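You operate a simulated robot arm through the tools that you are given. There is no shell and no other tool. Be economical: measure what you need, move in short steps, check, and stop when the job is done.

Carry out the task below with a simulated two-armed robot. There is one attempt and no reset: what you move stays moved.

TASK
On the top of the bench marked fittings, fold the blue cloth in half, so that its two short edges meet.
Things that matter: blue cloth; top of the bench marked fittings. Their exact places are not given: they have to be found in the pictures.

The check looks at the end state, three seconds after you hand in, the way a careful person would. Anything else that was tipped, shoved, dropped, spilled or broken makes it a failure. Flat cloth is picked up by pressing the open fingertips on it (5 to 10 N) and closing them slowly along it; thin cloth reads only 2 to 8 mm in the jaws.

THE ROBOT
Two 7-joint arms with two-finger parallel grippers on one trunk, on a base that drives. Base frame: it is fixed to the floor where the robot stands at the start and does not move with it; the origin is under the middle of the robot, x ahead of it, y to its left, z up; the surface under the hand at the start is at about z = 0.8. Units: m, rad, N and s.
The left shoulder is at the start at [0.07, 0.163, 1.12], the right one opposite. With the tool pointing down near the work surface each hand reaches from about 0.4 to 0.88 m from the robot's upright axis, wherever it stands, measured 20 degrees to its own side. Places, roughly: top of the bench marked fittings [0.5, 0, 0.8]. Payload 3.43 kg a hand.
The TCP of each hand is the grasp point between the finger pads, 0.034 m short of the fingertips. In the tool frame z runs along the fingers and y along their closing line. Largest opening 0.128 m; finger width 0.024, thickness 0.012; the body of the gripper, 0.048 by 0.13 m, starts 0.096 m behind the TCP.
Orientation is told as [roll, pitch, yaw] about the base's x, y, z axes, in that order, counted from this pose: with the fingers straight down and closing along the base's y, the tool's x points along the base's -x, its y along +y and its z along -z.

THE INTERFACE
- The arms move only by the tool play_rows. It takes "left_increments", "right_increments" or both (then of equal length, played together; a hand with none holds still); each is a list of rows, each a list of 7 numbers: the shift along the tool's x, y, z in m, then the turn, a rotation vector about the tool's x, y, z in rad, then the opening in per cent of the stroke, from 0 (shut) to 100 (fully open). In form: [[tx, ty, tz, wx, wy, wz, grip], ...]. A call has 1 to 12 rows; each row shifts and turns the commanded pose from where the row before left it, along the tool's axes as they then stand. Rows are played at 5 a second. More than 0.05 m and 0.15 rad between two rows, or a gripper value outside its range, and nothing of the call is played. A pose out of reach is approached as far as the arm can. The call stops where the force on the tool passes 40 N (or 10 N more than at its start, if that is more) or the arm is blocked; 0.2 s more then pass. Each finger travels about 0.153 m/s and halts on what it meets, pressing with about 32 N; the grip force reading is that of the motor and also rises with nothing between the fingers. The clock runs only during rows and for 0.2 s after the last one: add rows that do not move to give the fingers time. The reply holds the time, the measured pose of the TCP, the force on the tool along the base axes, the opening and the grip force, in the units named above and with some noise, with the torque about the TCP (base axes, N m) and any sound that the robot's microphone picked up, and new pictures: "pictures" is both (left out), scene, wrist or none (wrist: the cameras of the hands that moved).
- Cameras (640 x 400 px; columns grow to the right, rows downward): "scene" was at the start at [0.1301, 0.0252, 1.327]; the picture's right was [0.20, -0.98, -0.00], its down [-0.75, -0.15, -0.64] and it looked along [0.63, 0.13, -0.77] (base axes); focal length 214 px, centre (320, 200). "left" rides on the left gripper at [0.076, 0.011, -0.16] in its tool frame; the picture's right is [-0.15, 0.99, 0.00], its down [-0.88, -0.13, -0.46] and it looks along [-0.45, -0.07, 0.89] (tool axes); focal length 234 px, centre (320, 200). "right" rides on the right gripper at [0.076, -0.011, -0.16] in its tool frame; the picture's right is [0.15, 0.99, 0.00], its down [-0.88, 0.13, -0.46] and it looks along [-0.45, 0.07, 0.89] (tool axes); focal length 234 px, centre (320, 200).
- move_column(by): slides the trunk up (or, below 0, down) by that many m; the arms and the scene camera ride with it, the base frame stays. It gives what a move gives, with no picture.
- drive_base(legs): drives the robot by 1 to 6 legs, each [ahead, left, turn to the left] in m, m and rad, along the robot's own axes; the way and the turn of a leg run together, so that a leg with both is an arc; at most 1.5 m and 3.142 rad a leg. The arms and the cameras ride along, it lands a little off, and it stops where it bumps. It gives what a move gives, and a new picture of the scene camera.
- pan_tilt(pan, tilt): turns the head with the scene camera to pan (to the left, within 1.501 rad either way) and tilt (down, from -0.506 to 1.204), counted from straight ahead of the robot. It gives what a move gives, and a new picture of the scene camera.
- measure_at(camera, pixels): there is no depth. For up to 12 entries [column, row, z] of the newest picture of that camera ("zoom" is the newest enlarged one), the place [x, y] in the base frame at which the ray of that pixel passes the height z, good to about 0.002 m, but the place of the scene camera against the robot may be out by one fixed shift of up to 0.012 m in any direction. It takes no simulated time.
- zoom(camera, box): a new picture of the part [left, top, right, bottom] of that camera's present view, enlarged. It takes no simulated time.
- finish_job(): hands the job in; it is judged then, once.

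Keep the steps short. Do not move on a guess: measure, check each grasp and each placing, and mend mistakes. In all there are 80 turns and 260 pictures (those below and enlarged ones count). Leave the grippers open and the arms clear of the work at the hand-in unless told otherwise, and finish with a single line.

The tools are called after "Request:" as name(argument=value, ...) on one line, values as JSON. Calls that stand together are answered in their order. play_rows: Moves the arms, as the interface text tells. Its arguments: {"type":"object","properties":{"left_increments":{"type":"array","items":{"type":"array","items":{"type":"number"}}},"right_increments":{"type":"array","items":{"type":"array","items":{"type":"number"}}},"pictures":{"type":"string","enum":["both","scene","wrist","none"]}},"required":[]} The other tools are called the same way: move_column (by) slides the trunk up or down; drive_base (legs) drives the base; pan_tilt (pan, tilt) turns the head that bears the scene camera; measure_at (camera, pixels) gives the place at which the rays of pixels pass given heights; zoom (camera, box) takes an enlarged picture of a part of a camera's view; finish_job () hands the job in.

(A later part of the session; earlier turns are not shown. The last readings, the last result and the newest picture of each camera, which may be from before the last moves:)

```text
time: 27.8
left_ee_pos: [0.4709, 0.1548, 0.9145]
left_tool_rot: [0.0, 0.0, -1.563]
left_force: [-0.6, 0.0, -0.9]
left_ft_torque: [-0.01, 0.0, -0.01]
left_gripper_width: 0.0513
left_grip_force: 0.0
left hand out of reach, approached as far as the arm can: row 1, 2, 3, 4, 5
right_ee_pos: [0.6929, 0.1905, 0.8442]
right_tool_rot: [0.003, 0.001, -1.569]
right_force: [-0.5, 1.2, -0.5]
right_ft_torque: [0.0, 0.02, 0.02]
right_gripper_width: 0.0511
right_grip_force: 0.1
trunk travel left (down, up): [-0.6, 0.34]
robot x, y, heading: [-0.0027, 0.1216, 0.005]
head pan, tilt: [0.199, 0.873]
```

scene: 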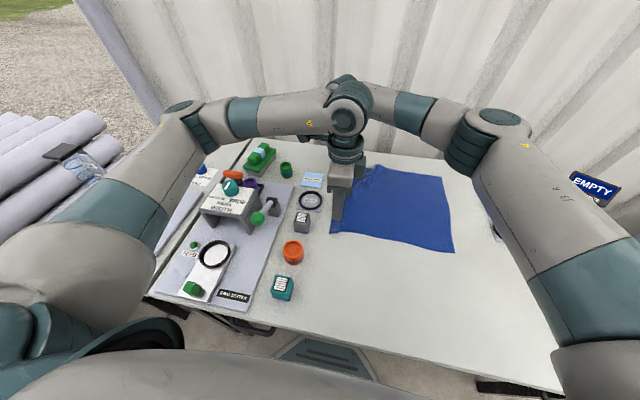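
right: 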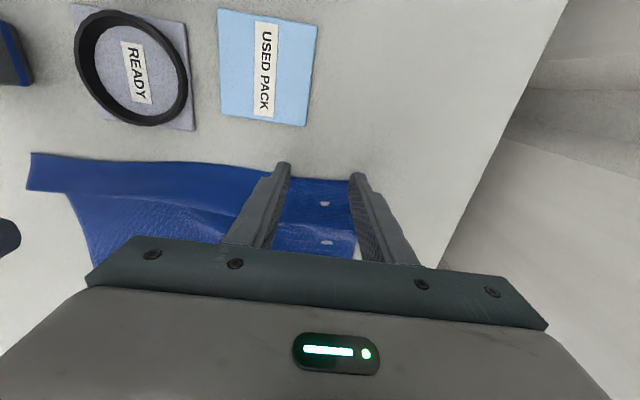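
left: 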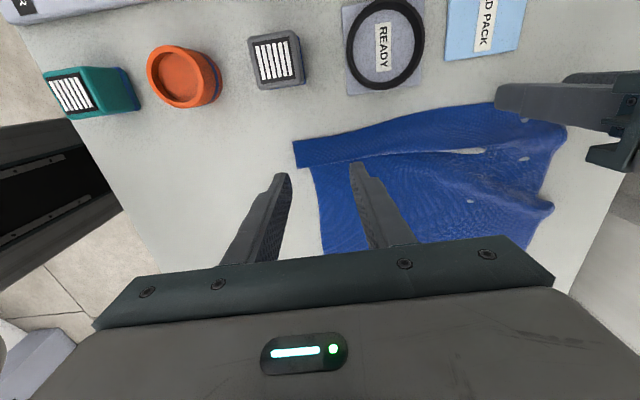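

The right hand is in place. The left is at a wrist limit at −90°, so I'll turn it to +90° instead, which gives the same closing line.

Request:
play_rows(left_increments=[[0, 0, -0.02, 0, 0, -0.1496, 40], [0, 0, 0, 0, 0, -0.1496, 40], [0, 0, 0, 0, 0, -0.1496, 40], [0, 0, 0, 0, 0, -0.1496, 40], [0, 0, 0, 0, 0, -0.1496, 40], [0, 0, 0, 0, 0, -0.1496, 40], [0, 0, 0, 0, 0, -0.1496, 40], [0, 0, 0, 0, 0, -0.1496, 40], [0, 0, 0, 0, 0, -0.1496, 40], [0, 0, 0, 0, 0, -0.1496, 40], [0, 0, 0, 0, 0, -0.1496, 40]], pictures="none")

Request:
play_rows(left_increments=[[0, 0, 0, 0, 0, -0.149, 40], [0, 0, 0, 0, 0, -0.149, 40], [0, 0, 0, 0, 0, -0.149, 40], [0, 0, 0, 0, 0, -0.149, 40], [0, 0, 0, 0, 0, -0.149, 40], [0, 0, 0, 0, 0, -0.149, 40], [0, 0, 0, 0, 0, -0.149, 40], [0, 0, 0, 0, 0, -0.149, 40], [0, 0, 0, 0, 0, -0.149, 40], [0, 0, 0, 0, 0, -0.149, 40], [0, 0, 0, 0, 0, 0, 40]], pictures="wrist")

```text
time: 30.2
left_ee_pos: [0.4692, 0.1554, 0.9321]
left_tool_rot: [-0.001, -0.001, 0.075]
left_force: [-0.1, -0.1, 0.0]
left_ft_torque: [0.02, 0.02, 0.01]
left_gripper_width: 0.0514
left_grip_force: 0.1
right_ee_pos: [0.6927, 0.1898, 0.8453]
right_tool_rot: [0.005, 0.003, -1.57]
right_force: [0.8, -0.3, -0.3]
right_ft_torque: [0.01, 0.03, 0.0]
right_gripper_width: 0.0512
right_grip_force: 0.1
trunk travel left (down, up): [-0.6, 0.34]
robot x, y, heading: [-0.0024, 0.1191, -0.004]
head pan, tilt: [0.199, 0.873]
```

```text
time: 32.6
left_ee_pos: [0.4709, 0.1552, 0.9329]
left_tool_rot: [0.0, 0.0, 1.569]
left_force: [-0.5, -0.3, 0.5]
left_ft_torque: [-0.01, -0.02, -0.02]
left_gripper_width: 0.0511
left_grip_force: 0.1
right_ee_pos: [0.6939, 0.1904, 0.8448]
right_tool_rot: [0.003, 0.003, -1.569]
right_force: [0.1, 0.0, 0.5]
right_ft_torque: [-0.02, 0.0, -0.02]
right_gripper_width: 0.0511
right_grip_force: 0.1
trunk travel left (down, up): [-0.6, 0.34]
robot x, y, heading: [0.0004, 0.122, -0.001]
head pan, tilt: [0.199, 0.873]
```

left: 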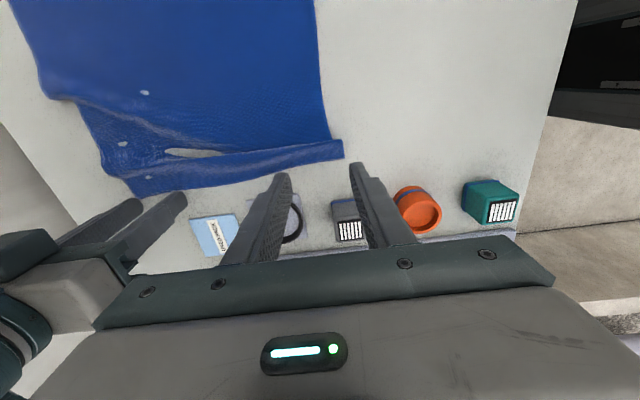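

The left hand reached +90° (tool x = −y, tool y = −x). I'll move it to (0.482,0.174) and down to z≈0.845.

Request:
play_rows(left_increments=[[-0.019, -0.011, 0, 0, 0, 0, 40], [0, 0, 0.04, 0, 0, 0, 40], [0, 0, 0.035, 0, 0, 0, 40], [0, 0, 0.012, 0, 0, 0, 40], [0, 0, 0, 0, 0, 0, 40]], pictures="wrist")

```text
time: 33.8
left_ee_pos: [0.4818, 0.1733, 0.8474]
left_tool_rot: [0.0, 0.0, 1.566]
left_force: [0.7, 0.2, 0.8]
left_ft_torque: [0.05, 0.01, 0.0]
left_gripper_width: 0.051
left_grip_force: 0.1
right_ee_pos: [0.6931, 0.1889, 0.8446]
right_tool_rot: [0.003, 0.002, -1.569]
right_force: [-0.1, -0.5, -0.8]
right_ft_torque: [-0.02, -0.02, 0.02]
right_gripper_width: 0.0513
right_grip_force: 0.0
trunk travel left (down, up): [-0.6, 0.34]
robot x, y, heading: [0.0006, 0.1152, -0.003]
head pan, tilt: [0.199, 0.873]
```

left: 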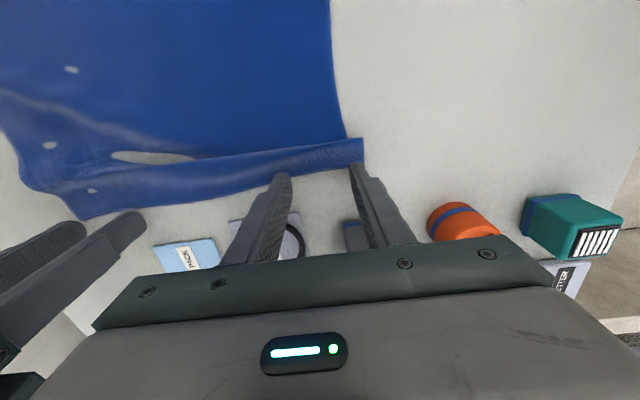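

Request:
measure_at(camera="left", pixels=[[363, 162, 0.8], [345, 164, 0.8], [300, 173, 0.8], [360, 140, 0.8]])

Request:
measure_at(camera="right", pixels=[[354, 181, 0.8], [300, 177, 0.8], [255, 170, 0.8]])

Request:
zoom(camera="left", box=[200, 100, 440, 250])

Request:
zoom(camera="right", box=[200, 120, 440, 270])

```text
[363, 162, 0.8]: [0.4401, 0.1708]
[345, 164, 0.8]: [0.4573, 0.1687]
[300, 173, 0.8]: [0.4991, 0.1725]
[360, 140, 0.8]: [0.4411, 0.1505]
```

```text
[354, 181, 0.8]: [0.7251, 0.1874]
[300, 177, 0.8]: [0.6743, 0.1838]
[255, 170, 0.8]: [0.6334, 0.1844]
```

```text
2.67 times, centred on (320, 175) of left
```

zoom: 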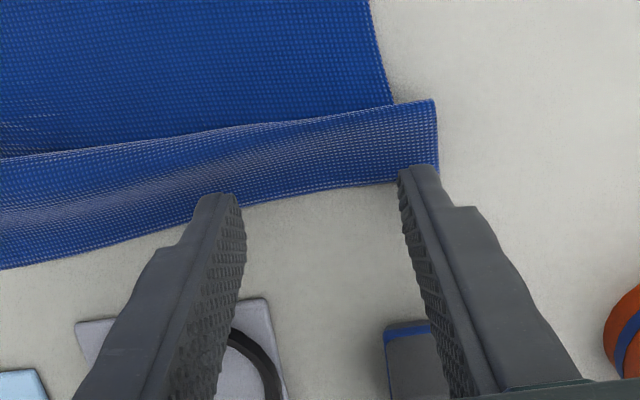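

```text
2.67 times, centred on (320, 195) of right
```

zoom: 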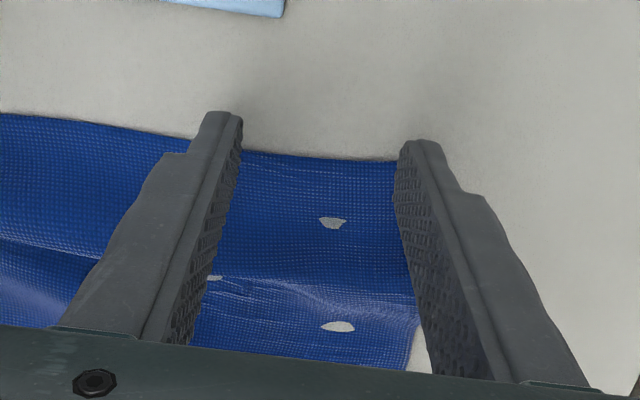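

The left overlap is about 9 mm and the right 7–10 mm. I'll nudge each inward by 2–3 mm and lower until they touch.

Request:
play_rows(left_increments=[[0.002, 0, 0.005, 0, 0, 0, 40], [0, 0, 0.004, 0, 0, 0, 40], [0, 0, 0.002, 0, 0, 0, 40], [0, 0, 0, 0, 0, 0, 40]], right_increments=[[-0.003, 0, 0.004, 0, 0, 0, 40], [0, 0, 0.003, 0, 0, 0, 40], [0, 0, 0.002, 0, 0, 0, 40], [0, 0, 0, 0, 0, 0, 40]], pictures="none")

```text
time: 34.8
left_ee_pos: [0.4804, 0.1713, 0.8368]
left_tool_rot: [-0.004, 0.003, 1.565]
left_force: [1.3, 0.9, 19.7]
left_ft_torque: [-0.23, 0.44, -0.05]
left_gripper_width: 0.0507
left_grip_force: 0.1
right_ee_pos: [0.6925, 0.1869, 0.8396]
right_tool_rot: [0.002, 0.002, -1.569]
right_force: [-0.6, -0.1, 0.3]
right_ft_torque: [-0.01, -0.01, -0.04]
right_gripper_width: 0.0513
right_grip_force: 0.1
trunk travel left (down, up): [-0.6, 0.34]
robot x, y, heading: [-0.0006, 0.1154, 0.001]
head pan, tilt: [0.199, 0.873]
```

Request:
play_rows(left_increments=[[0, 0, -0.001, 0, 0, 0, 40], [0, 0, 0, 0, 0, 0, 40], [0, 0, 0, 0, 0, 0, 40]], right_increments=[[0, 0, 0.002, 0, 0, 0, 40], [0, 0, 0.0015, 0, 0, 0, 40], [0, 0, 0, 0, 0, 0, 40]], pictures="none")

```text
time: 35.6
left_ee_pos: [0.4796, 0.1715, 0.8365]
left_tool_rot: [-0.004, -0.001, 1.566]
left_force: [3.5, 0.2, 15.8]
left_ft_torque: [-0.21, 0.24, 0.04]
left_gripper_width: 0.05
left_grip_force: 0.1
right_ee_pos: [0.6922, 0.1858, 0.835]
right_tool_rot: [0.005, 0.001, -1.57]
right_force: [0.7, -1.5, 7.9]
right_ft_torque: [-0.11, 0.2, 0.05]
right_gripper_width: 0.0509
right_grip_force: 0.0
trunk travel left (down, up): [-0.6, 0.34]
robot x, y, heading: [0.002, 0.1218, -0.001]
head pan, tilt: [0.199, 0.873]
```

Right is at 7.9 N. Left is a little high at 15.8 N, so I'll ease it by 0.8 mm and close both slowly.

Request:
play_rows(left_increments=[[0, 0, -0.0008, 0, 0, 0, 38], [0, 0, 0, 0, 0, 0, 35], [0, 0, 0, 0, 0, 0, 32], [0, 0, 0, 0, 0, 0, 29], [0, 0, 0, 0, 0, 0, 26], [0, 0, 0, 0, 0, 0, 23], [0, 0, 0, 0, 0, 0, 20], [0, 0, 0, 0, 0, 0, 17], [0, 0, 0, 0, 0, 0, 14], [0, 0, 0, 0, 0, 0, 11], [0, 0, 0, 0, 0, 0, 8], [0, 0, 0, 0, 0, 0, 5]], right_increments=[[0, 0, 0, 0, 0, 0, 38], [0, 0, 0, 0, 0, 0, 35], [0, 0, 0, 0, 0, 0, 32], [0, 0, 0, 0, 0, 0, 29], [0, 0, 0, 0, 0, 0, 26], [0, 0, 0, 0, 0, 0, 23], [0, 0, 0, 0, 0, 0, 20], [0, 0, 0, 0, 0, 0, 17], [0, 0, 0, 0, 0, 0, 14], [0, 0, 0, 0, 0, 0, 11], [0, 0, 0, 0, 0, 0, 8], [0, 0, 0, 0, 0, 0, 5]], pictures="wrist")

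Request:
play_rows(left_increments=[[0, 0, 0, 0, 0, 0, 3], [0, 0, 0, 0, 0, 0, 1], [0, 0, 0, 0, 0, 0, 0], [0, 0, 0, 0, 0, 0, 0]], right_increments=[[0, 0, 0, 0, 0, 0, 3], [0, 0, 0, 0, 0, 0, 1], [0, 0, 0, 0, 0, 0, 0], [0, 0, 0, 0, 0, 0, 0]], pictures="none")

```text
time: 38.2
left_ee_pos: [0.4792, 0.1711, 0.8381]
left_tool_rot: [-0.002, -0.001, 1.566]
left_force: [-0.4, 0.1, 1.6]
left_ft_torque: [-0.01, 0.01, 0.0]
left_gripper_width: 0.0061
left_grip_force: 0.0
right_ee_pos: [0.6906, 0.1872, 0.835]
right_tool_rot: [0.005, 0.002, -1.569]
right_force: [0.8, -1.2, 16.4]
right_ft_torque: [-0.13, 0.04, 0.01]
right_gripper_width: 0.0064
right_grip_force: 0.3
trunk travel left (down, up): [-0.6, 0.34]
robot x, y, heading: [0.001, 0.1208, 0.002]
head pan, tilt: [0.199, 0.873]
```

right: 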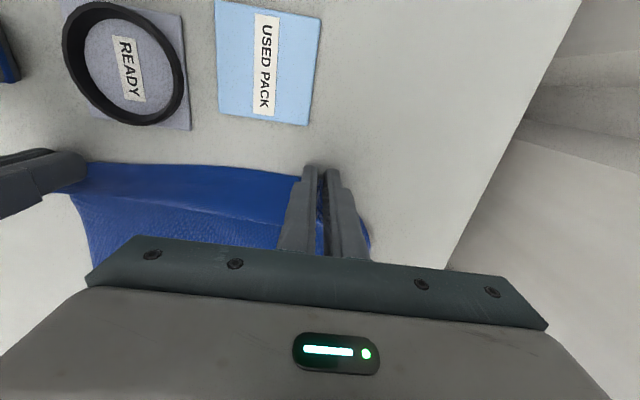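
left: 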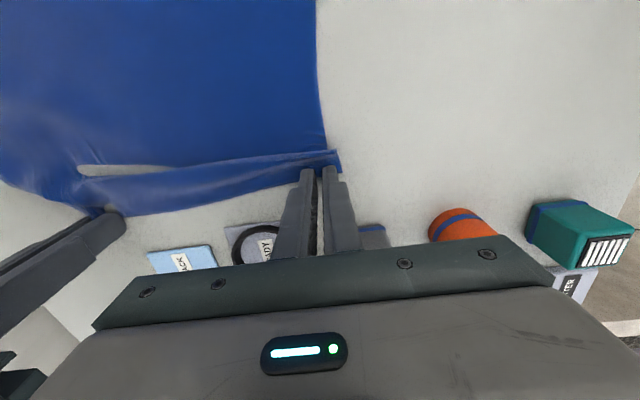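

```text
time: 39.2
left_ee_pos: [0.4791, 0.1717, 0.8378]
left_tool_rot: [0.0, 0.0, 1.564]
left_force: [-0.1, -0.2, 1.3]
left_ft_torque: [-0.01, 0.01, 0.02]
left_gripper_width: 0.0001
left_grip_force: 31.6
right_ee_pos: [0.6909, 0.1877, 0.8368]
right_tool_rot: [0.006, 0.001, -1.567]
right_force: [1.2, 0.4, 18.3]
right_ft_torque: [-0.14, 0.05, 0.01]
right_gripper_width: 0.0024
right_grip_force: 31.7
trunk travel left (down, up): [-0.6, 0.34]
robot x, y, heading: [-0.0012, 0.1197, 0.001]
head pan, tilt: [0.199, 0.873]
```

Right holds cloth at 2.4 mm; left slipped off at 0.1 mm. I'll redo the left: lift, open, and look.

Request:
play_rows(left_increments=[[0, 0, -0.01, 0, 0, 0, 0], [0, 0, 0, 0, 0, 0, 40], [0, 0, 0, 0, 0, 0, 40]], pictures="wrist")

Request:
zoom(camera="left", box=[200, 100, 440, 250])

```text
time: 40.0
left_ee_pos: [0.4799, 0.1709, 0.8467]
left_tool_rot: [-0.003, 0.003, 1.566]
left_force: [0.2, 0.3, 0.4]
left_ft_torque: [0.0, -0.02, 0.02]
left_gripper_width: 0.0514
left_grip_force: 0.0
right_ee_pos: [0.69, 0.1872, 0.835]
right_tool_rot: [0.006, 0.0, -1.57]
right_force: [1.9, -1.1, 18.7]
right_ft_torque: [-0.2, 0.01, 0.03]
right_gripper_width: 0.0023
right_grip_force: 31.7
trunk travel left (down, up): [-0.6, 0.34]
robot x, y, heading: [0.0009, 0.1149, 0.004]
head pan, tilt: [0.199, 0.873]
```

left: 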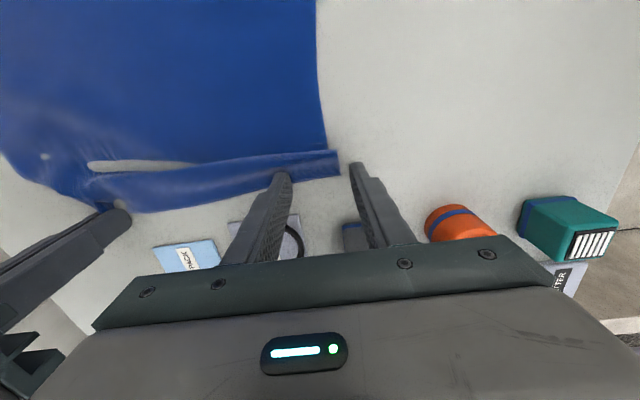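

```text
2.67 times, centred on (320, 175) of left
```

zoom: 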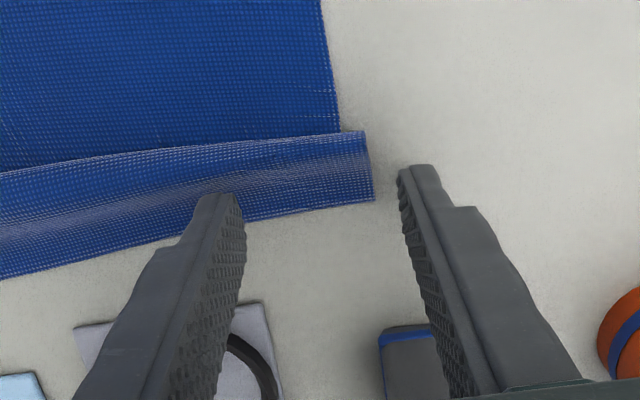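

Request:
measure_at(camera="left", pixels=[[340, 175, 0.8], [300, 181, 0.8], [250, 195, 0.8], [338, 150, 0.8]])

```text
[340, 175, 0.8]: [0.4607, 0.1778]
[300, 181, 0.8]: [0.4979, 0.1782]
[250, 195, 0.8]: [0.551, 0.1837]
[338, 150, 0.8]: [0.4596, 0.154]
```

The corner is now at (0.461,0.178). I'll move the left TCP to (0.500,0.177), slightly more overlap, and press.

Request:
play_rows(left_increments=[[-0.006, -0.02, 0, 0, 0, 0, 40], [0, 0, 0.006, 0, 0, 0, 40], [0, 0, 0.003, 0, 0, 0, 40], [0, 0, 0.0015, 0, 0, 0, 40], [0, 0, 0, 0, 0, 0, 40], [0, 0, 0, 0, 0, 0, 40]], pictures="none")

```text
time: 41.4
left_ee_pos: [0.4996, 0.1767, 0.8363]
left_tool_rot: [-0.001, 0.0, 1.566]
left_force: [0.0, -0.7, 0.9]
left_ft_torque: [-0.03, -0.02, -0.03]
left_gripper_width: 0.0509
left_grip_force: 0.1
right_ee_pos: [0.6916, 0.1866, 0.8359]
right_tool_rot: [0.006, 0.002, -1.568]
right_force: [1.3, -0.3, 19.3]
right_ft_torque: [-0.17, 0.01, 0.03]
right_gripper_width: 0.0025
right_grip_force: 31.9
trunk travel left (down, up): [-0.6, 0.34]
robot x, y, heading: [-0.0022, 0.1196, 0.002]
head pan, tilt: [0.199, 0.873]
```

Request:
play_rows(left_increments=[[0, 0, 0.0015, 0, 0, 0, 40], [0, 0, 0.001, 0, 0, 0, 40], [0, 0, 0, 0, 0, 0, 40], [0, 0, 0, 0, 0, 0, 40]], pictures="none")

```text
time: 42.4
left_ee_pos: [0.4998, 0.1771, 0.8362]
left_tool_rot: [-0.004, 0.0, 1.566]
left_force: [-0.5, 2.3, 24.1]
left_ft_torque: [-0.21, 0.62, -0.08]
left_gripper_width: 0.0512
left_grip_force: 0.1
right_ee_pos: [0.6905, 0.1872, 0.8354]
right_tool_rot: [0.006, 0.001, -1.569]
right_force: [3.5, -0.1, 11.1]
right_ft_torque: [-0.12, 0.0, 0.01]
right_gripper_width: 0.002
right_grip_force: 32.2
trunk travel left (down, up): [-0.6, 0.34]
robot x, y, heading: [0.0002, 0.118, 0.003]
head pan, tilt: [0.199, 0.873]
```

Left is at 24 N. I'll ease 0.7 mm and close slowly.

Request:
play_rows(left_increments=[[0, 0, -0.0007, 0, 0, 0, 38], [0, 0, 0, 0, 0, 0, 35], [0, 0, 0, 0, 0, 0, 32], [0, 0, 0, 0, 0, 0, 29], [0, 0, 0, 0, 0, 0, 26], [0, 0, 0, 0, 0, 0, 23], [0, 0, 0, 0, 0, 0, 20], [0, 0, 0, 0, 0, 0, 17], [0, 0, 0, 0, 0, 0, 13], [0, 0, 0, 0, 0, 0, 9], [0, 0, 0, 0, 0, 0, 4], [0, 0, 0, 0, 0, 0, 0]], pictures="wrist")

Request:
play_rows(left_increments=[[0, 0, 0, 0, 0, 0, 0], [0, 0, 0, 0, 0, 0, 0]], pictures="none")

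```text
time: 45.0
left_ee_pos: [0.5007, 0.178, 0.8358]
left_tool_rot: [-0.005, -0.001, 1.565]
left_force: [5.1, -0.1, 25.6]
left_ft_torque: [-0.3, -0.08, 0.03]
left_gripper_width: 0.0026
left_grip_force: 31.9
right_ee_pos: [0.6902, 0.1876, 0.8361]
right_tool_rot: [0.003, 0.0, -1.569]
right_force: [-3.4, -0.6, 5.9]
right_ft_torque: [-0.06, 0.2, 0.0]
right_gripper_width: 0.002
right_grip_force: 31.4
trunk travel left (down, up): [-0.6, 0.34]
robot x, y, heading: [-0.0023, 0.1182, 0.001]
head pan, tilt: [0.199, 0.873]
```

left: 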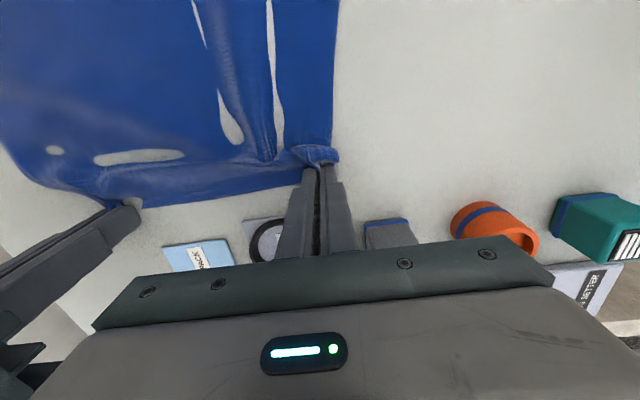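

```text
time: 45.6
left_ee_pos: [0.4997, 0.1782, 0.8355]
left_tool_rot: [-0.005, 0.0, 1.565]
left_force: [6.3, 1.7, 25.9]
left_ft_torque: [-0.26, -0.11, 0.03]
left_gripper_width: 0.0029
left_grip_force: 32.3
right_ee_pos: [0.6904, 0.1873, 0.8362]
right_tool_rot: [0.005, 0.001, -1.569]
right_force: [-4.2, -1.3, 5.3]
right_ft_torque: [-0.09, 0.18, -0.02]
right_gripper_width: 0.0022
right_grip_force: 31.8
trunk travel left (down, up): [-0.6, 0.34]
robot x, y, heading: [-0.0015, 0.1159, 0.004]
head pan, tilt: [0.199, 0.873]
```

Both hold: 2.9 mm left and 2.2 mm right. Now I lift while moving toward −y, so the rest doesn't drag, and spread the hands by a few mm.

Request:
play_rows(left_increments=[[0, 0, -0.015, 0, 0, 0, 0], [0.005, 0.003, -0.02, 0, 0, 0, 0], [0.015, 0.003, -0.02, 0, 0, 0, 0], [0.015, 0.003, -0.02, 0, 0, 0, 0], [0.02, 0, -0.02, 0, 0, 0, 0], [0.02, 0, -0.015, 0, 0, 0, 0], [0, 0, 0, 0, 0, 0, 0]], right_increments=[[0, 0, -0.015, 0, 0, 0, 0], [-0.005, 0.003, -0.02, 0, 0, 0, 0], [-0.015, 0.003, -0.02, 0, 0, 0, 0], [-0.015, 0.003, -0.02, 0, 0, 0, 0], [-0.02, 0, -0.02, 0, 0, 0, 0], [-0.02, 0, -0.015, 0, 0, 0, 0], [0, 0, 0, 0, 0, 0, 0]])

```text
time: 46.7
left_ee_pos: [0.4977, 0.1398, 0.9158]
left_tool_rot: [-0.015, 0.001, 1.576]
left_force: [21.8, 0.9, -0.7]
left_ft_torque: [0.04, -0.77, 0.16]
left_gripper_width: 0.0023
left_grip_force: 32.0
right_ee_pos: [0.6975, 0.1502, 0.9109]
right_tool_rot: [-0.009, 0.003, -1.559]
right_force: [-21.8, -2.2, 1.0]
right_ft_torque: [-0.01, 0.8, -0.14]
right_gripper_width: 0.0025
right_grip_force: 32.3
trunk travel left (down, up): [-0.6, 0.34]
robot x, y, heading: [-0.0008, 0.1192, 0.001]
head pan, tilt: [0.199, 0.873]
stopped in row 5 (right hand): the force on the tool passed its limit at 41 N (the readings are from after the stop); the commanded pose is now the measured one
```

scene: 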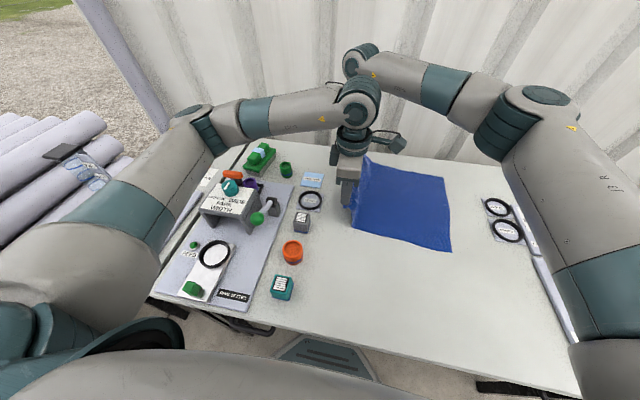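
right: 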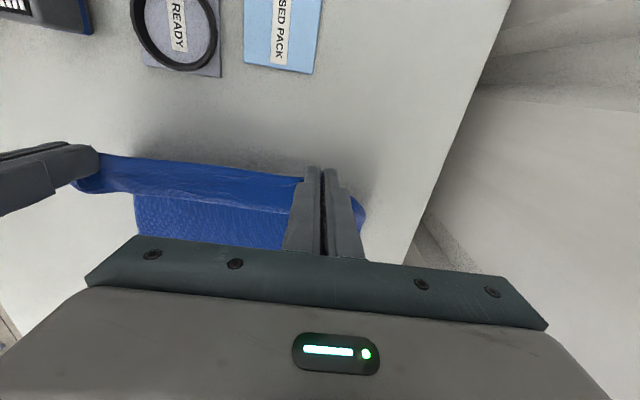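
left: 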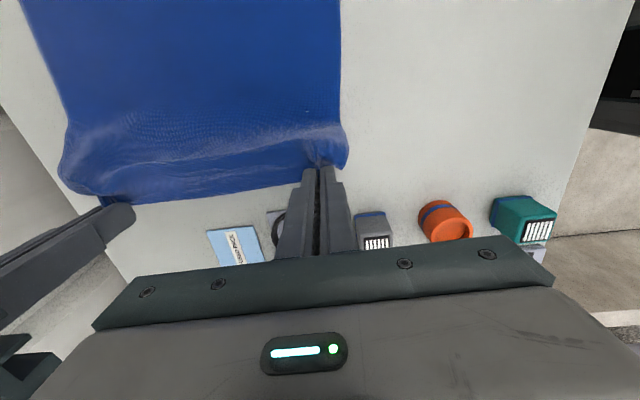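

The edge between the hands is taut at 22 N. I'll bring the hands 3 mm closer each and measure the cloth's right edge.

Request:
play_rows(left_increments=[[0, -0.002, 0, 0, 0, 0, 0], [0, -0.001, 0, 0, 0, 0, 0], [0, 0, 0, 0, 0, 0, 0]], right_increments=[[0, -0.002, 0, 0, 0, 0, 0], [0, -0.001, 0, 0, 0, 0, 0], [0, 0, 0, 0, 0, 0, 0]], pictures="scene")

Request:
measure_at(camera="scene", pixels=[[449, 176, 0.8], [452, 251, 0.8], [351, 222, 0.8], [500, 207, 0.8], [508, 231, 0.8]])

Request:
zoom(camera="scene", box=[280, 120, 540, 282])

```text
time: 47.5
left_ee_pos: [0.499, 0.1411, 0.9133]
left_tool_rot: [-0.008, 0.0, 1.573]
left_force: [17.2, 0.6, -0.1]
left_ft_torque: [0.06, -0.58, 0.14]
left_gripper_width: 0.0025
left_grip_force: 32.2
right_ee_pos: [0.6954, 0.1501, 0.9122]
right_tool_rot: [-0.003, 0.002, -1.564]
right_force: [-16.7, -1.4, -0.1]
right_ft_torque: [0.0, 0.62, -0.11]
right_gripper_width: 0.0025
right_grip_force: 31.8
trunk travel left (down, up): [-0.6, 0.34]
robot x, y, heading: [-0.0013, 0.1166, 0.002]
head pan, tilt: [0.199, 0.873]
```

scene: 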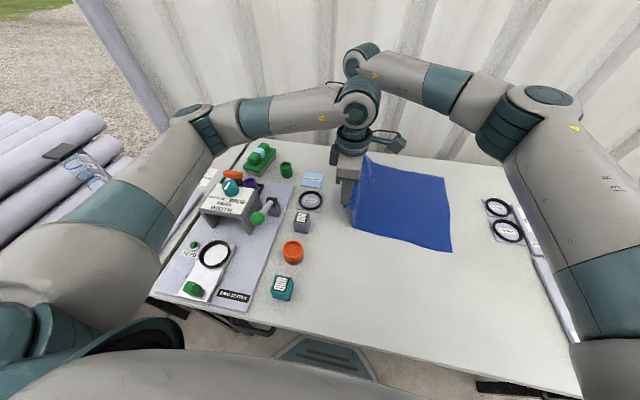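

```text
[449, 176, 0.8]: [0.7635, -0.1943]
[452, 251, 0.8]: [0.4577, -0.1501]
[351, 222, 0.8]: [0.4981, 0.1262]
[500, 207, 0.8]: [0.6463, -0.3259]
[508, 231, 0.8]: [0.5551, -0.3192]
```

```text
2.46 times, centred on (410, 201) of scene
```

zoom: 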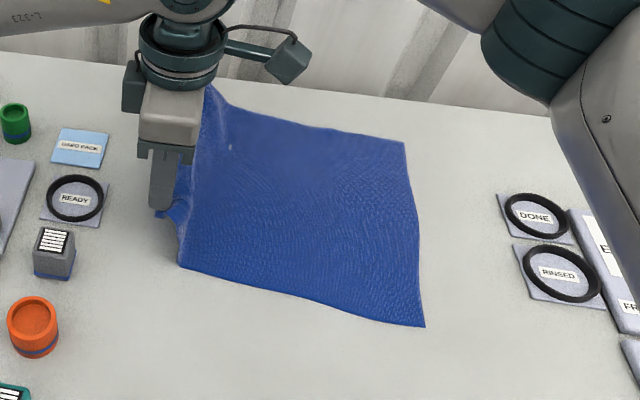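

The right edge of the cloth, corrected for camera shift, runs from about (0.449,−0.160) to (0.755,−0.204), slightly turned. I'll carry the held edge up and over to about y=0 at tip height ~0.15, then check again.

Request:
play_rows(left_increments=[[0.015, 0, -0.015, 0, 0, 0, 0], [0.02, 0, -0.015, 0, 0, 0, 0], [0.02, 0, -0.015, 0, 0, 0, 0], [0.02, 0, -0.01, 0, 0, 0, 0], [0.02, 0, -0.01, 0, 0, 0, 0], [0.02, 0, -0.005, 0, 0, 0, 0], [0.02, 0, 0, 0, 0, 0, 0], [0, 0, 0, 0, 0, 0, 0]], right_increments=[[-0.015, 0, -0.015, 0, 0, 0, 0], [-0.02, 0, -0.015, 0, 0, 0, 0], [-0.02, 0, -0.015, 0, 0, 0, 0], [-0.02, 0, -0.01, 0, 0, 0, 0], [-0.02, 0, -0.01, 0, 0, 0, 0], [-0.02, 0, -0.005, 0, 0, 0, 0], [-0.02, 0, 0, 0, 0, 0, 0], [0, 0, 0, 0, 0, 0, 0]])

```text
time: 49.3
left_ee_pos: [0.4986, 0.007, 0.9827]
left_tool_rot: [-0.012, 0.001, 1.573]
left_force: [19.2, 1.3, -0.8]
left_ft_torque: [0.01, -0.67, 0.14]
left_gripper_width: 0.0024
left_grip_force: 32.4
right_ee_pos: [0.6966, 0.0175, 0.9823]
right_tool_rot: [-0.003, 0.0, -1.564]
right_force: [-19.6, -0.9, 0.4]
right_ft_torque: [-0.05, 0.7, -0.13]
right_gripper_width: 0.0021
right_grip_force: 32.2
trunk travel left (down, up): [-0.6, 0.34]
robot x, y, heading: [0.0038, 0.1185, 0.004]
head pan, tilt: [0.199, 0.873]
```

scene: 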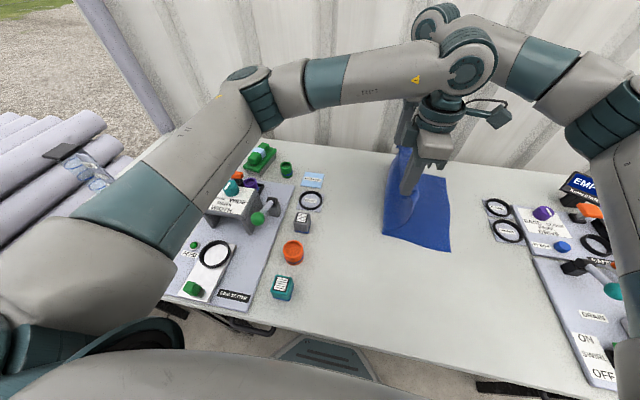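
right: 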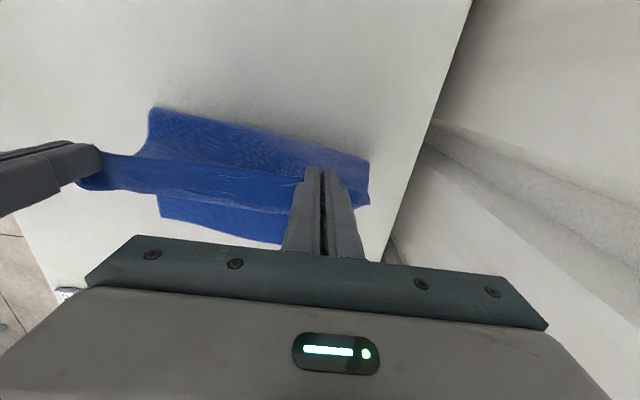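
left: 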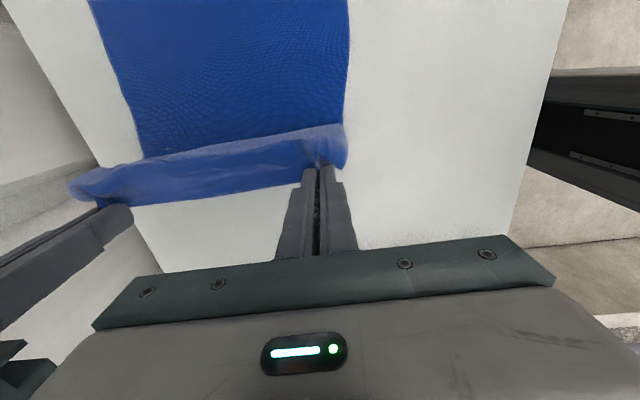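

The cloth hangs neatly and the right end has stayed. I'll continue the carry by driving the base right 0.09 m so the arms stay in a comfortable pose.

Request:
drive_base(legs=[[0, -0.09, 0]])

```text
time: 50.4
left_ee_pos: [0.4988, -0.0833, 0.983]
left_tool_rot: [-0.01, -0.001, 1.573]
left_force: [19.2, 0.9, 0.2]
left_ft_torque: [0.06, -0.68, 0.15]
left_gripper_width: 0.0026
left_grip_force: 31.4
right_ee_pos: [0.697, -0.0743, 0.9812]
right_tool_rot: [-0.002, 0.003, -1.566]
right_force: [-19.0, -0.8, 0.4]
right_ft_torque: [0.01, 0.7, -0.16]
right_gripper_width: 0.0024
right_grip_force: 32.3
trunk travel left (down, up): [-0.6, 0.34]
robot x, y, heading: [0.0001, 0.0278, 0.003]
head pan, tilt: [0.199, 0.873]
```

scene: 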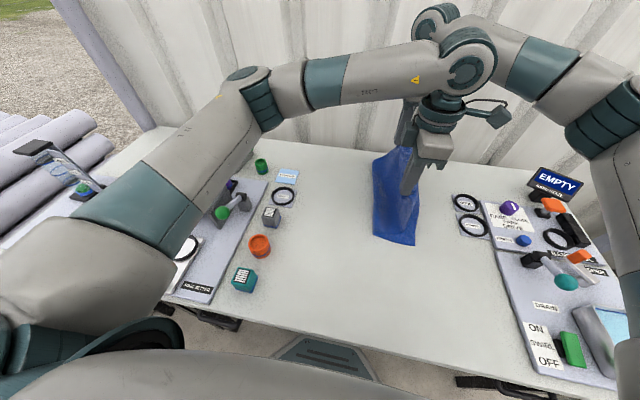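

The fold is coming over well. Next I lower 0.06 m while leaning the hands about 0.45 rad, so the fingers point slightly toward +y and the edge lays over cleanly.

Request:
play_rows(left_increments=[[0.008, 0, 0.01, 0, -0.075, 0, 0], [0.008, 0, 0.01, 0, -0.075, 0, 0], [0.008, 0, 0.01, 0, -0.075, 0, 0], [0.008, 0, 0.01, 0, -0.075, 0, 0], [0.008, 0, 0.01, 0, -0.075, 0, 0], [0.008, 0, 0.01, 0, -0.075, 0, 0], [0, 0, 0, 0, 0, 0, 0]], right_increments=[[-0.008, 0, 0.01, 0, 0.075, 0, 0], [-0.008, 0, 0.01, 0, 0.075, 0, 0], [-0.008, 0, 0.01, 0, 0.075, 0, 0], [-0.008, 0, 0.01, 0, 0.075, 0, 0], [-0.008, 0, 0.01, 0, 0.075, 0, 0], [-0.008, 0, 0.01, 0, 0.075, 0, 0], [0, 0, 0, 0, 0, 0, 0]])

```text
time: 52.0
left_ee_pos: [0.4993, -0.12, 0.9158]
left_tool_rot: [-0.013, -0.449, 1.577]
left_force: [18.3, 0.6, -0.5]
left_ft_torque: [-0.01, -0.62, -0.14]
left_gripper_width: 0.0022
left_grip_force: 32.0
right_ee_pos: [0.6975, -0.1089, 0.9156]
right_tool_rot: [-0.007, 0.454, -1.564]
right_force: [-17.3, -0.6, -0.3]
right_ft_torque: [-0.02, 0.61, 0.17]
right_gripper_width: 0.0021
right_grip_force: 32.0
trunk travel left (down, up): [-0.6, 0.34]
robot x, y, heading: [0.0016, 0.0288, 0.003]
head pan, tilt: [0.199, 0.873]
```

scene: 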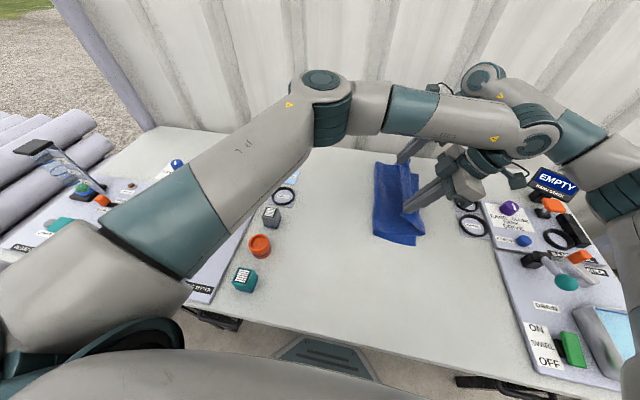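
right: 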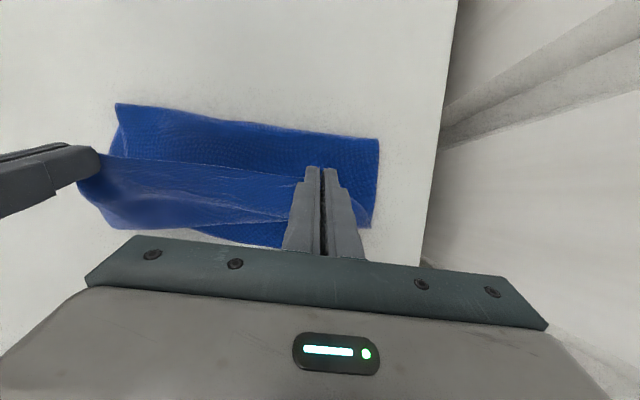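
left: 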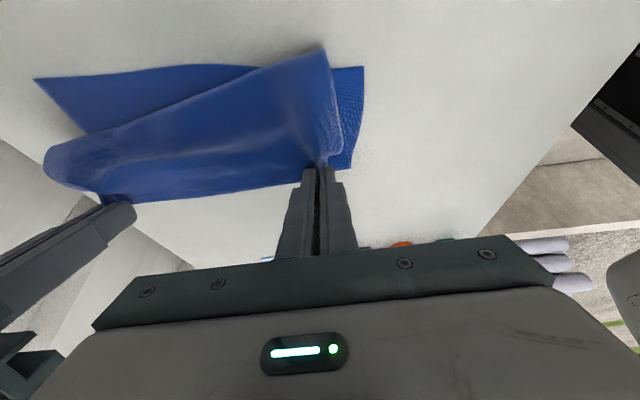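

Both right-hand corners are now visible in the left camera, near (362,67) and far (35,79). I'll measure them.

Request:
measure_at(camera="left", pixels=[[362, 67, 0.801], [35, 79, 0.801], [200, 65, 0.801], [355, 165, 0.801]])

Request:
measure_at(camera="right", pixels=[[116, 105, 0.81], [380, 140, 0.81], [375, 228, 0.801], [282, 247, 0.801]])

Request:
measure_at(camera="scene", pixels=[[416, 172, 0.801], [417, 245, 0.801], [373, 236, 0.81], [375, 165, 0.81]])

Request:
zoom(camera="scene", box=[330, 120, 530, 270])

```text
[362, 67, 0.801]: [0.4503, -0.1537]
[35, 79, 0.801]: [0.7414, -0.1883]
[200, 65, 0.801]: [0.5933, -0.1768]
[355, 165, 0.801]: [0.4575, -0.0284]
```

```text
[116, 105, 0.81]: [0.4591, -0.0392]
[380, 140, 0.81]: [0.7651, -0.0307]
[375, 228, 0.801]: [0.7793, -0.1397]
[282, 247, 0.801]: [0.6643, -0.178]
```

```text
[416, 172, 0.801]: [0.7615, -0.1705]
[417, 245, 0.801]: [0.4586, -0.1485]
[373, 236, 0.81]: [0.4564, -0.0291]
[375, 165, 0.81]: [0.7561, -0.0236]
```

```text
2.67 times, centred on (430, 195) of scene
```

zoom: 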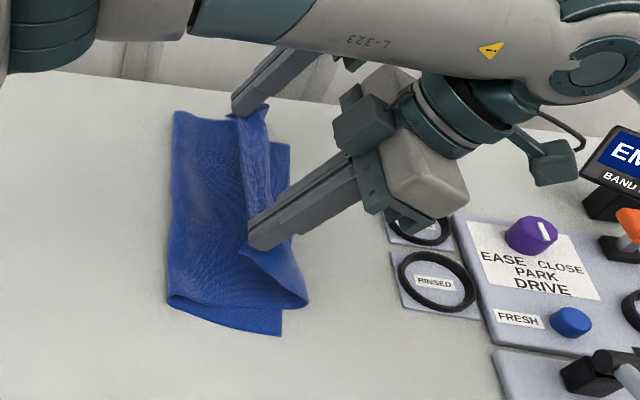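

The bottom layer has ended up only about 0.14 m wide (fold at y≈−0.03, right edge −0.154…−0.188). The hands were too low crossing over, so slack piled up. I'll go back up along the same slope to put the fold line near y≈+0.02…0.04, with tip height ~0.2 above it, then lay down along a 45° line.

Request:
play_rows(left_increments=[[-0.0297, 0, -0.0079, 0, 0, 0, 0], [-0.0297, 0, -0.0079, 0, 0, 0, 0], [-0.0297, 0, -0.0079, 0, 0, 0, 0], [-0.0297, 0, -0.0079, 0, 0, 0, 0], [-0.0297, 0, -0.0079, 0, 0, 0, 0], [-0.0297, 0, -0.0079, 0, 0, 0, 0], [0, 0, 0, 0, 0, 0, 0], [0, 0, 0, 0, 0, 0, 0]], right_increments=[[0.0246, 0, -0.0103, 0, 0, 0, 0], [0.0246, 0, -0.0103, 0, 0, 0, 0], [0.0246, 0, -0.0103, 0, 0, 0, 0], [0.0246, 0, -0.0103, 0, 0, 0, 0], [0.0246, 0, -0.0103, 0, 0, 0, 0], [0.0246, 0, -0.0103, 0, 0, 0, 0], [0, 0, 0, 0, 0, 0, 0], [0, 0, 0, 0, 0, 0, 0]])

Request:
zoom(camera="scene", box=[330, 120, 530, 270])

```text
time: 53.8
left_ee_pos: [0.5003, 0.0222, 1.0341]
left_tool_rot: [-0.01, -0.45, 1.577]
left_force: [15.9, -2.4, -0.6]
left_ft_torque: [-0.06, -0.58, -0.13]
left_gripper_width: 0.0026
left_grip_force: 32.2
right_ee_pos: [0.6956, -0.0037, 1.0361]
right_tool_rot: [-0.006, 0.451, -1.566]
right_force: [-16.1, 3.2, -0.2]
right_ft_torque: [0.05, 0.59, 0.1]
right_gripper_width: 0.0021
right_grip_force: 31.7
trunk travel left (down, up): [-0.6, 0.34]
robot x, y, heading: [0.0011, 0.0288, 0.002]
head pan, tilt: [0.199, 0.873]
```

scene: 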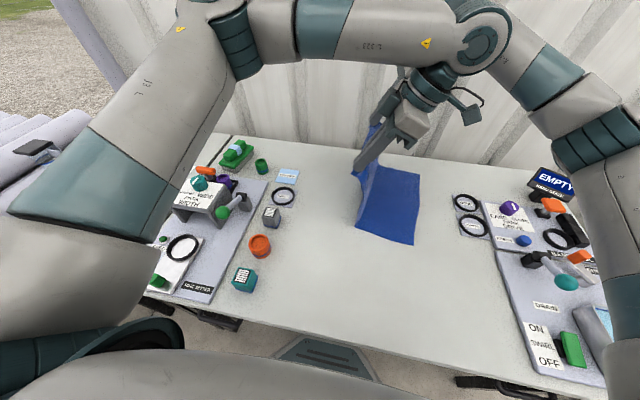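
right: 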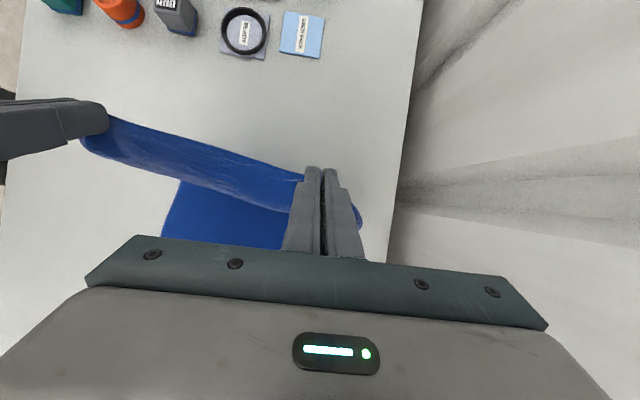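
left: 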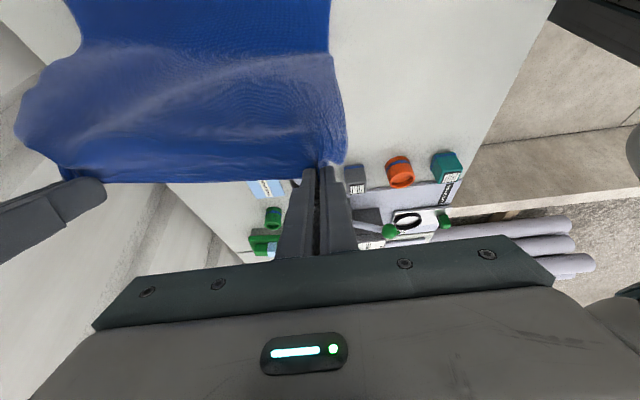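

```text
2.67 times, centred on (430, 195) of scene
```

zoom: 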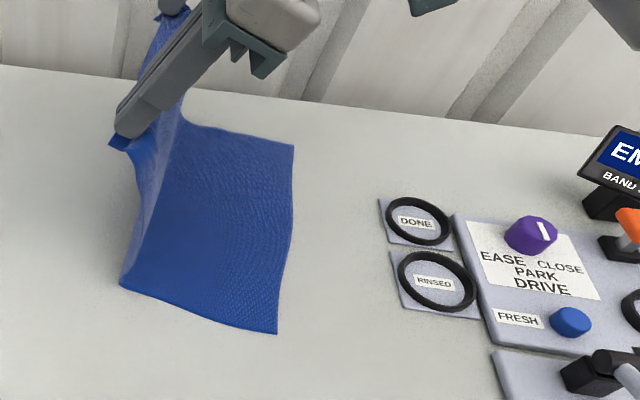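

Now the cloth hangs almost straight with a clean lift-off line. I'll measure it in the zoom picture.

Request:
measure_at(camera="zoom", pixels=[[277, 333, 0.801], [294, 146, 0.801], [120, 287, 0.803], [140, 262, 0.803], [185, 128, 0.803]])

```text
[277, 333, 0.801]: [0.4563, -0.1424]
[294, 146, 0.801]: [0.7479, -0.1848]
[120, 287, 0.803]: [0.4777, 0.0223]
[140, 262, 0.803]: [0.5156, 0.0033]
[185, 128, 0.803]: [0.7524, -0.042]
```

The bottom layer is now 0.145–0.165 m wide and needs about 0.2 m. I'll move a little toward +y and down to lay more cloth flat, then back up above the desired fold line.

Request:
play_rows(left_increments=[[-0.0077, 0, 0.0231, 0, 0, 0, 0], [-0.0077, 0, 0.0231, 0, 0, 0, 0], [0, 0, 0, 0, 0, 0, 0], [0, 0, 0, 0, 0, 0, 0], [0.0148, 0, -0.021, 0, 0, 0, 0], [0.0148, 0, -0.021, 0, 0, 0, 0], [0, 0, 0, 0, 0, 0, 0]], right_increments=[[0.0077, 0, 0.0231, 0, 0, 0, 0], [0.0077, 0, 0.0231, 0, 0, 0, 0], [0, 0, 0, 0, 0, 0, 0], [0, 0, 0, 0, 0, 0, 0], [-0.0148, 0, -0.021, 0, 0, 0, 0], [-0.0148, 0, -0.021, 0, 0, 0, 0], [0, 0, 0, 0, 0, 0, 0]], pictures="scene")

Request:
zoom(camera="scene", box=[330, 120, 530, 270])

```text
time: 55.4
left_ee_pos: [0.4994, 0.0106, 1.0238]
left_tool_rot: [-0.011, -0.449, 1.579]
left_force: [19.5, -2.1, 0.3]
left_ft_torque: [-0.08, -0.66, -0.17]
left_gripper_width: 0.0023
left_grip_force: 31.8
right_ee_pos: [0.6967, -0.0134, 1.0239]
right_tool_rot: [-0.005, 0.45, -1.567]
right_force: [-19.7, 2.0, -0.4]
right_ft_torque: [0.08, 0.68, 0.14]
right_gripper_width: 0.0024
right_grip_force: 32.2
trunk travel left (down, up): [-0.6, 0.34]
robot x, y, heading: [0.0001, 0.028, 0.006]
head pan, tilt: [0.199, 0.873]
```

scene: 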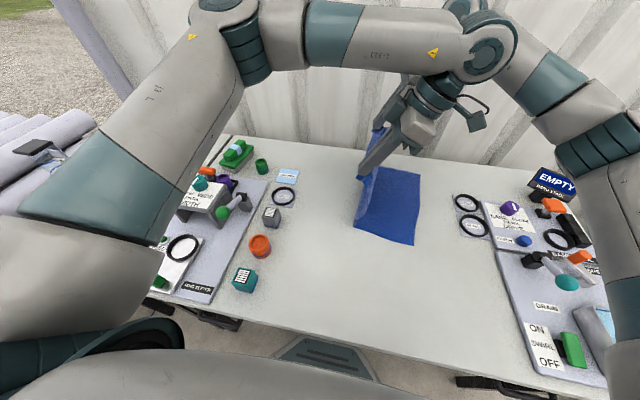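

```text
2.67 times, centred on (430, 195) of scene
```

zoom: 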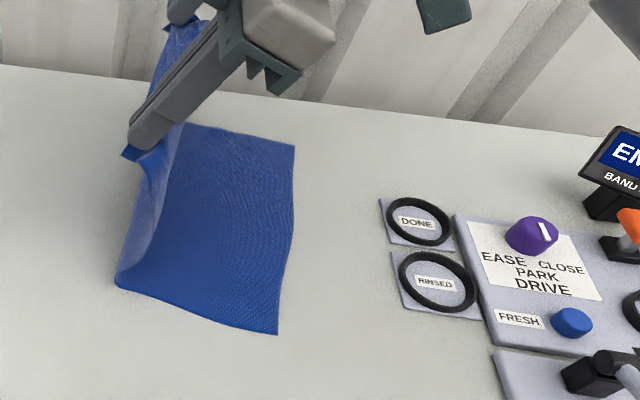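

The near side is now about 0.17 m flat. I'll go a bit further to +y and down, then lay down along a 45° slope, halfway first.

Request:
play_rows(left_increments=[[-0.0114, 0, 0.0166, 0, 0, 0, 0], [-0.0114, 0, 0.0166, 0, 0, 0, 0], [0, 0, 0, 0, 0, 0, 0], [0, 0, 0, 0, 0, 0, 0], [0.0245, 0, 0.0104, 0, 0, 0, 0], [0.0245, 0, 0.0104, 0, 0, 0, 0], [0.0245, 0, 0.0104, 0, 0, 0, 0], [0.0245, 0, 0.0104, 0, 0, 0, 0], [0, 0, 0, 0, 0, 0, 0]], right_increments=[[0.0114, 0, 0.0166, 0, 0, 0, 0], [0.0114, 0, 0.0166, 0, 0, 0, 0], [0, 0, 0, 0, 0, 0, 0], [0, 0, 0, 0, 0, 0, 0], [-0.0245, 0, 0.0104, 0, 0, 0, 0], [-0.0245, 0, 0.0104, 0, 0, 0, 0], [-0.0245, 0, 0.0104, 0, 0, 0, 0], [-0.0245, 0, 0.0104, 0, 0, 0, 0], [0, 0, 0, 0, 0, 0, 0]])

Request:
zoom(camera="scene", box=[330, 120, 530, 270])

```text
time: 57.4
left_ee_pos: [0.4997, -0.0256, 0.9255]
left_tool_rot: [-0.012, -0.449, 1.579]
left_force: [20.9, -3.0, -0.2]
left_ft_torque: [-0.16, -0.76, -0.21]
left_gripper_width: 0.0025
left_grip_force: 31.7
right_ee_pos: [0.6964, -0.0491, 0.9242]
right_tool_rot: [-0.004, 0.451, -1.565]
right_force: [-20.4, 2.3, 0.5]
right_ft_torque: [0.05, 0.73, 0.2]
right_gripper_width: 0.0025
right_grip_force: 32.3
trunk travel left (down, up): [-0.6, 0.34]
robot x, y, heading: [0.0013, 0.028, 0.002]
head pan, tilt: [0.199, 0.873]
```

scene: 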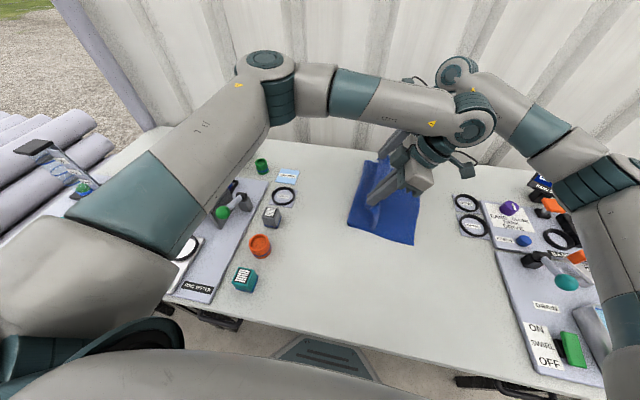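
right: 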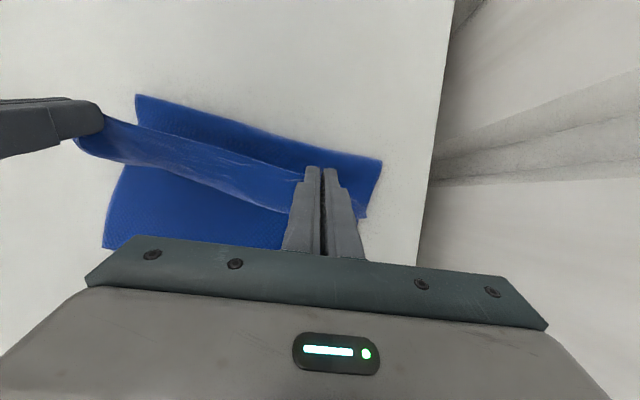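
left: 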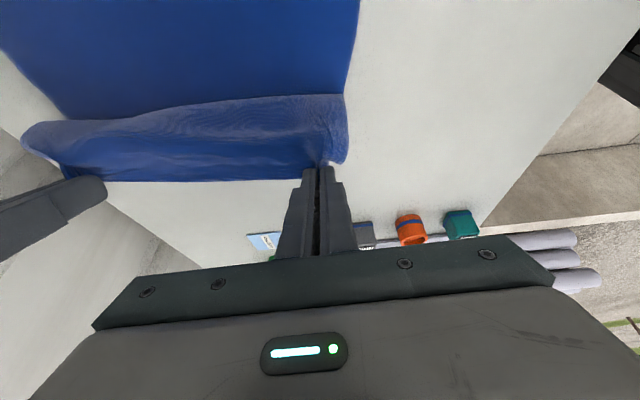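

```text
2.67 times, centred on (430, 195) of scene
```

zoom: 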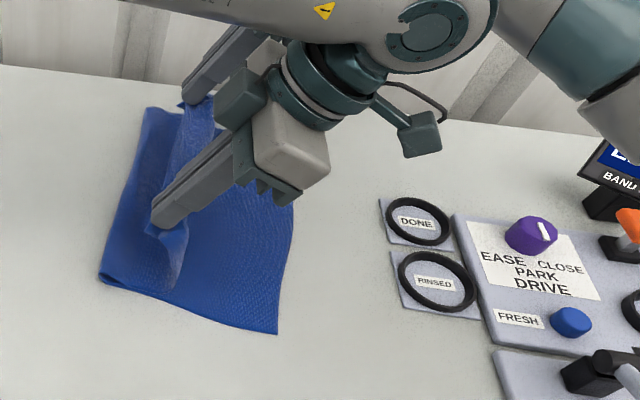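

The fold line has formed well at the left. I'll measure it: zoom (100,278) near, (147,107) far, with the right corners at (277,333) and (293,200).

Request:
measure_at(camera="zoom", pixels=[[100, 278, 0.805], [147, 107, 0.805], [277, 333, 0.801], [293, 210, 0.801]])

Request:
measure_at(camera="right", pixels=[[136, 95, 0.805], [382, 161, 0.805]])

```text
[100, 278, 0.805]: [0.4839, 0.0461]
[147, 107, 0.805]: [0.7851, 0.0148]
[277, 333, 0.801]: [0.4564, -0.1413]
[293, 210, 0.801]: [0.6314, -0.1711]
```

```text
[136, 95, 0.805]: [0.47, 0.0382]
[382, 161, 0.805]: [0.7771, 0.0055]
```

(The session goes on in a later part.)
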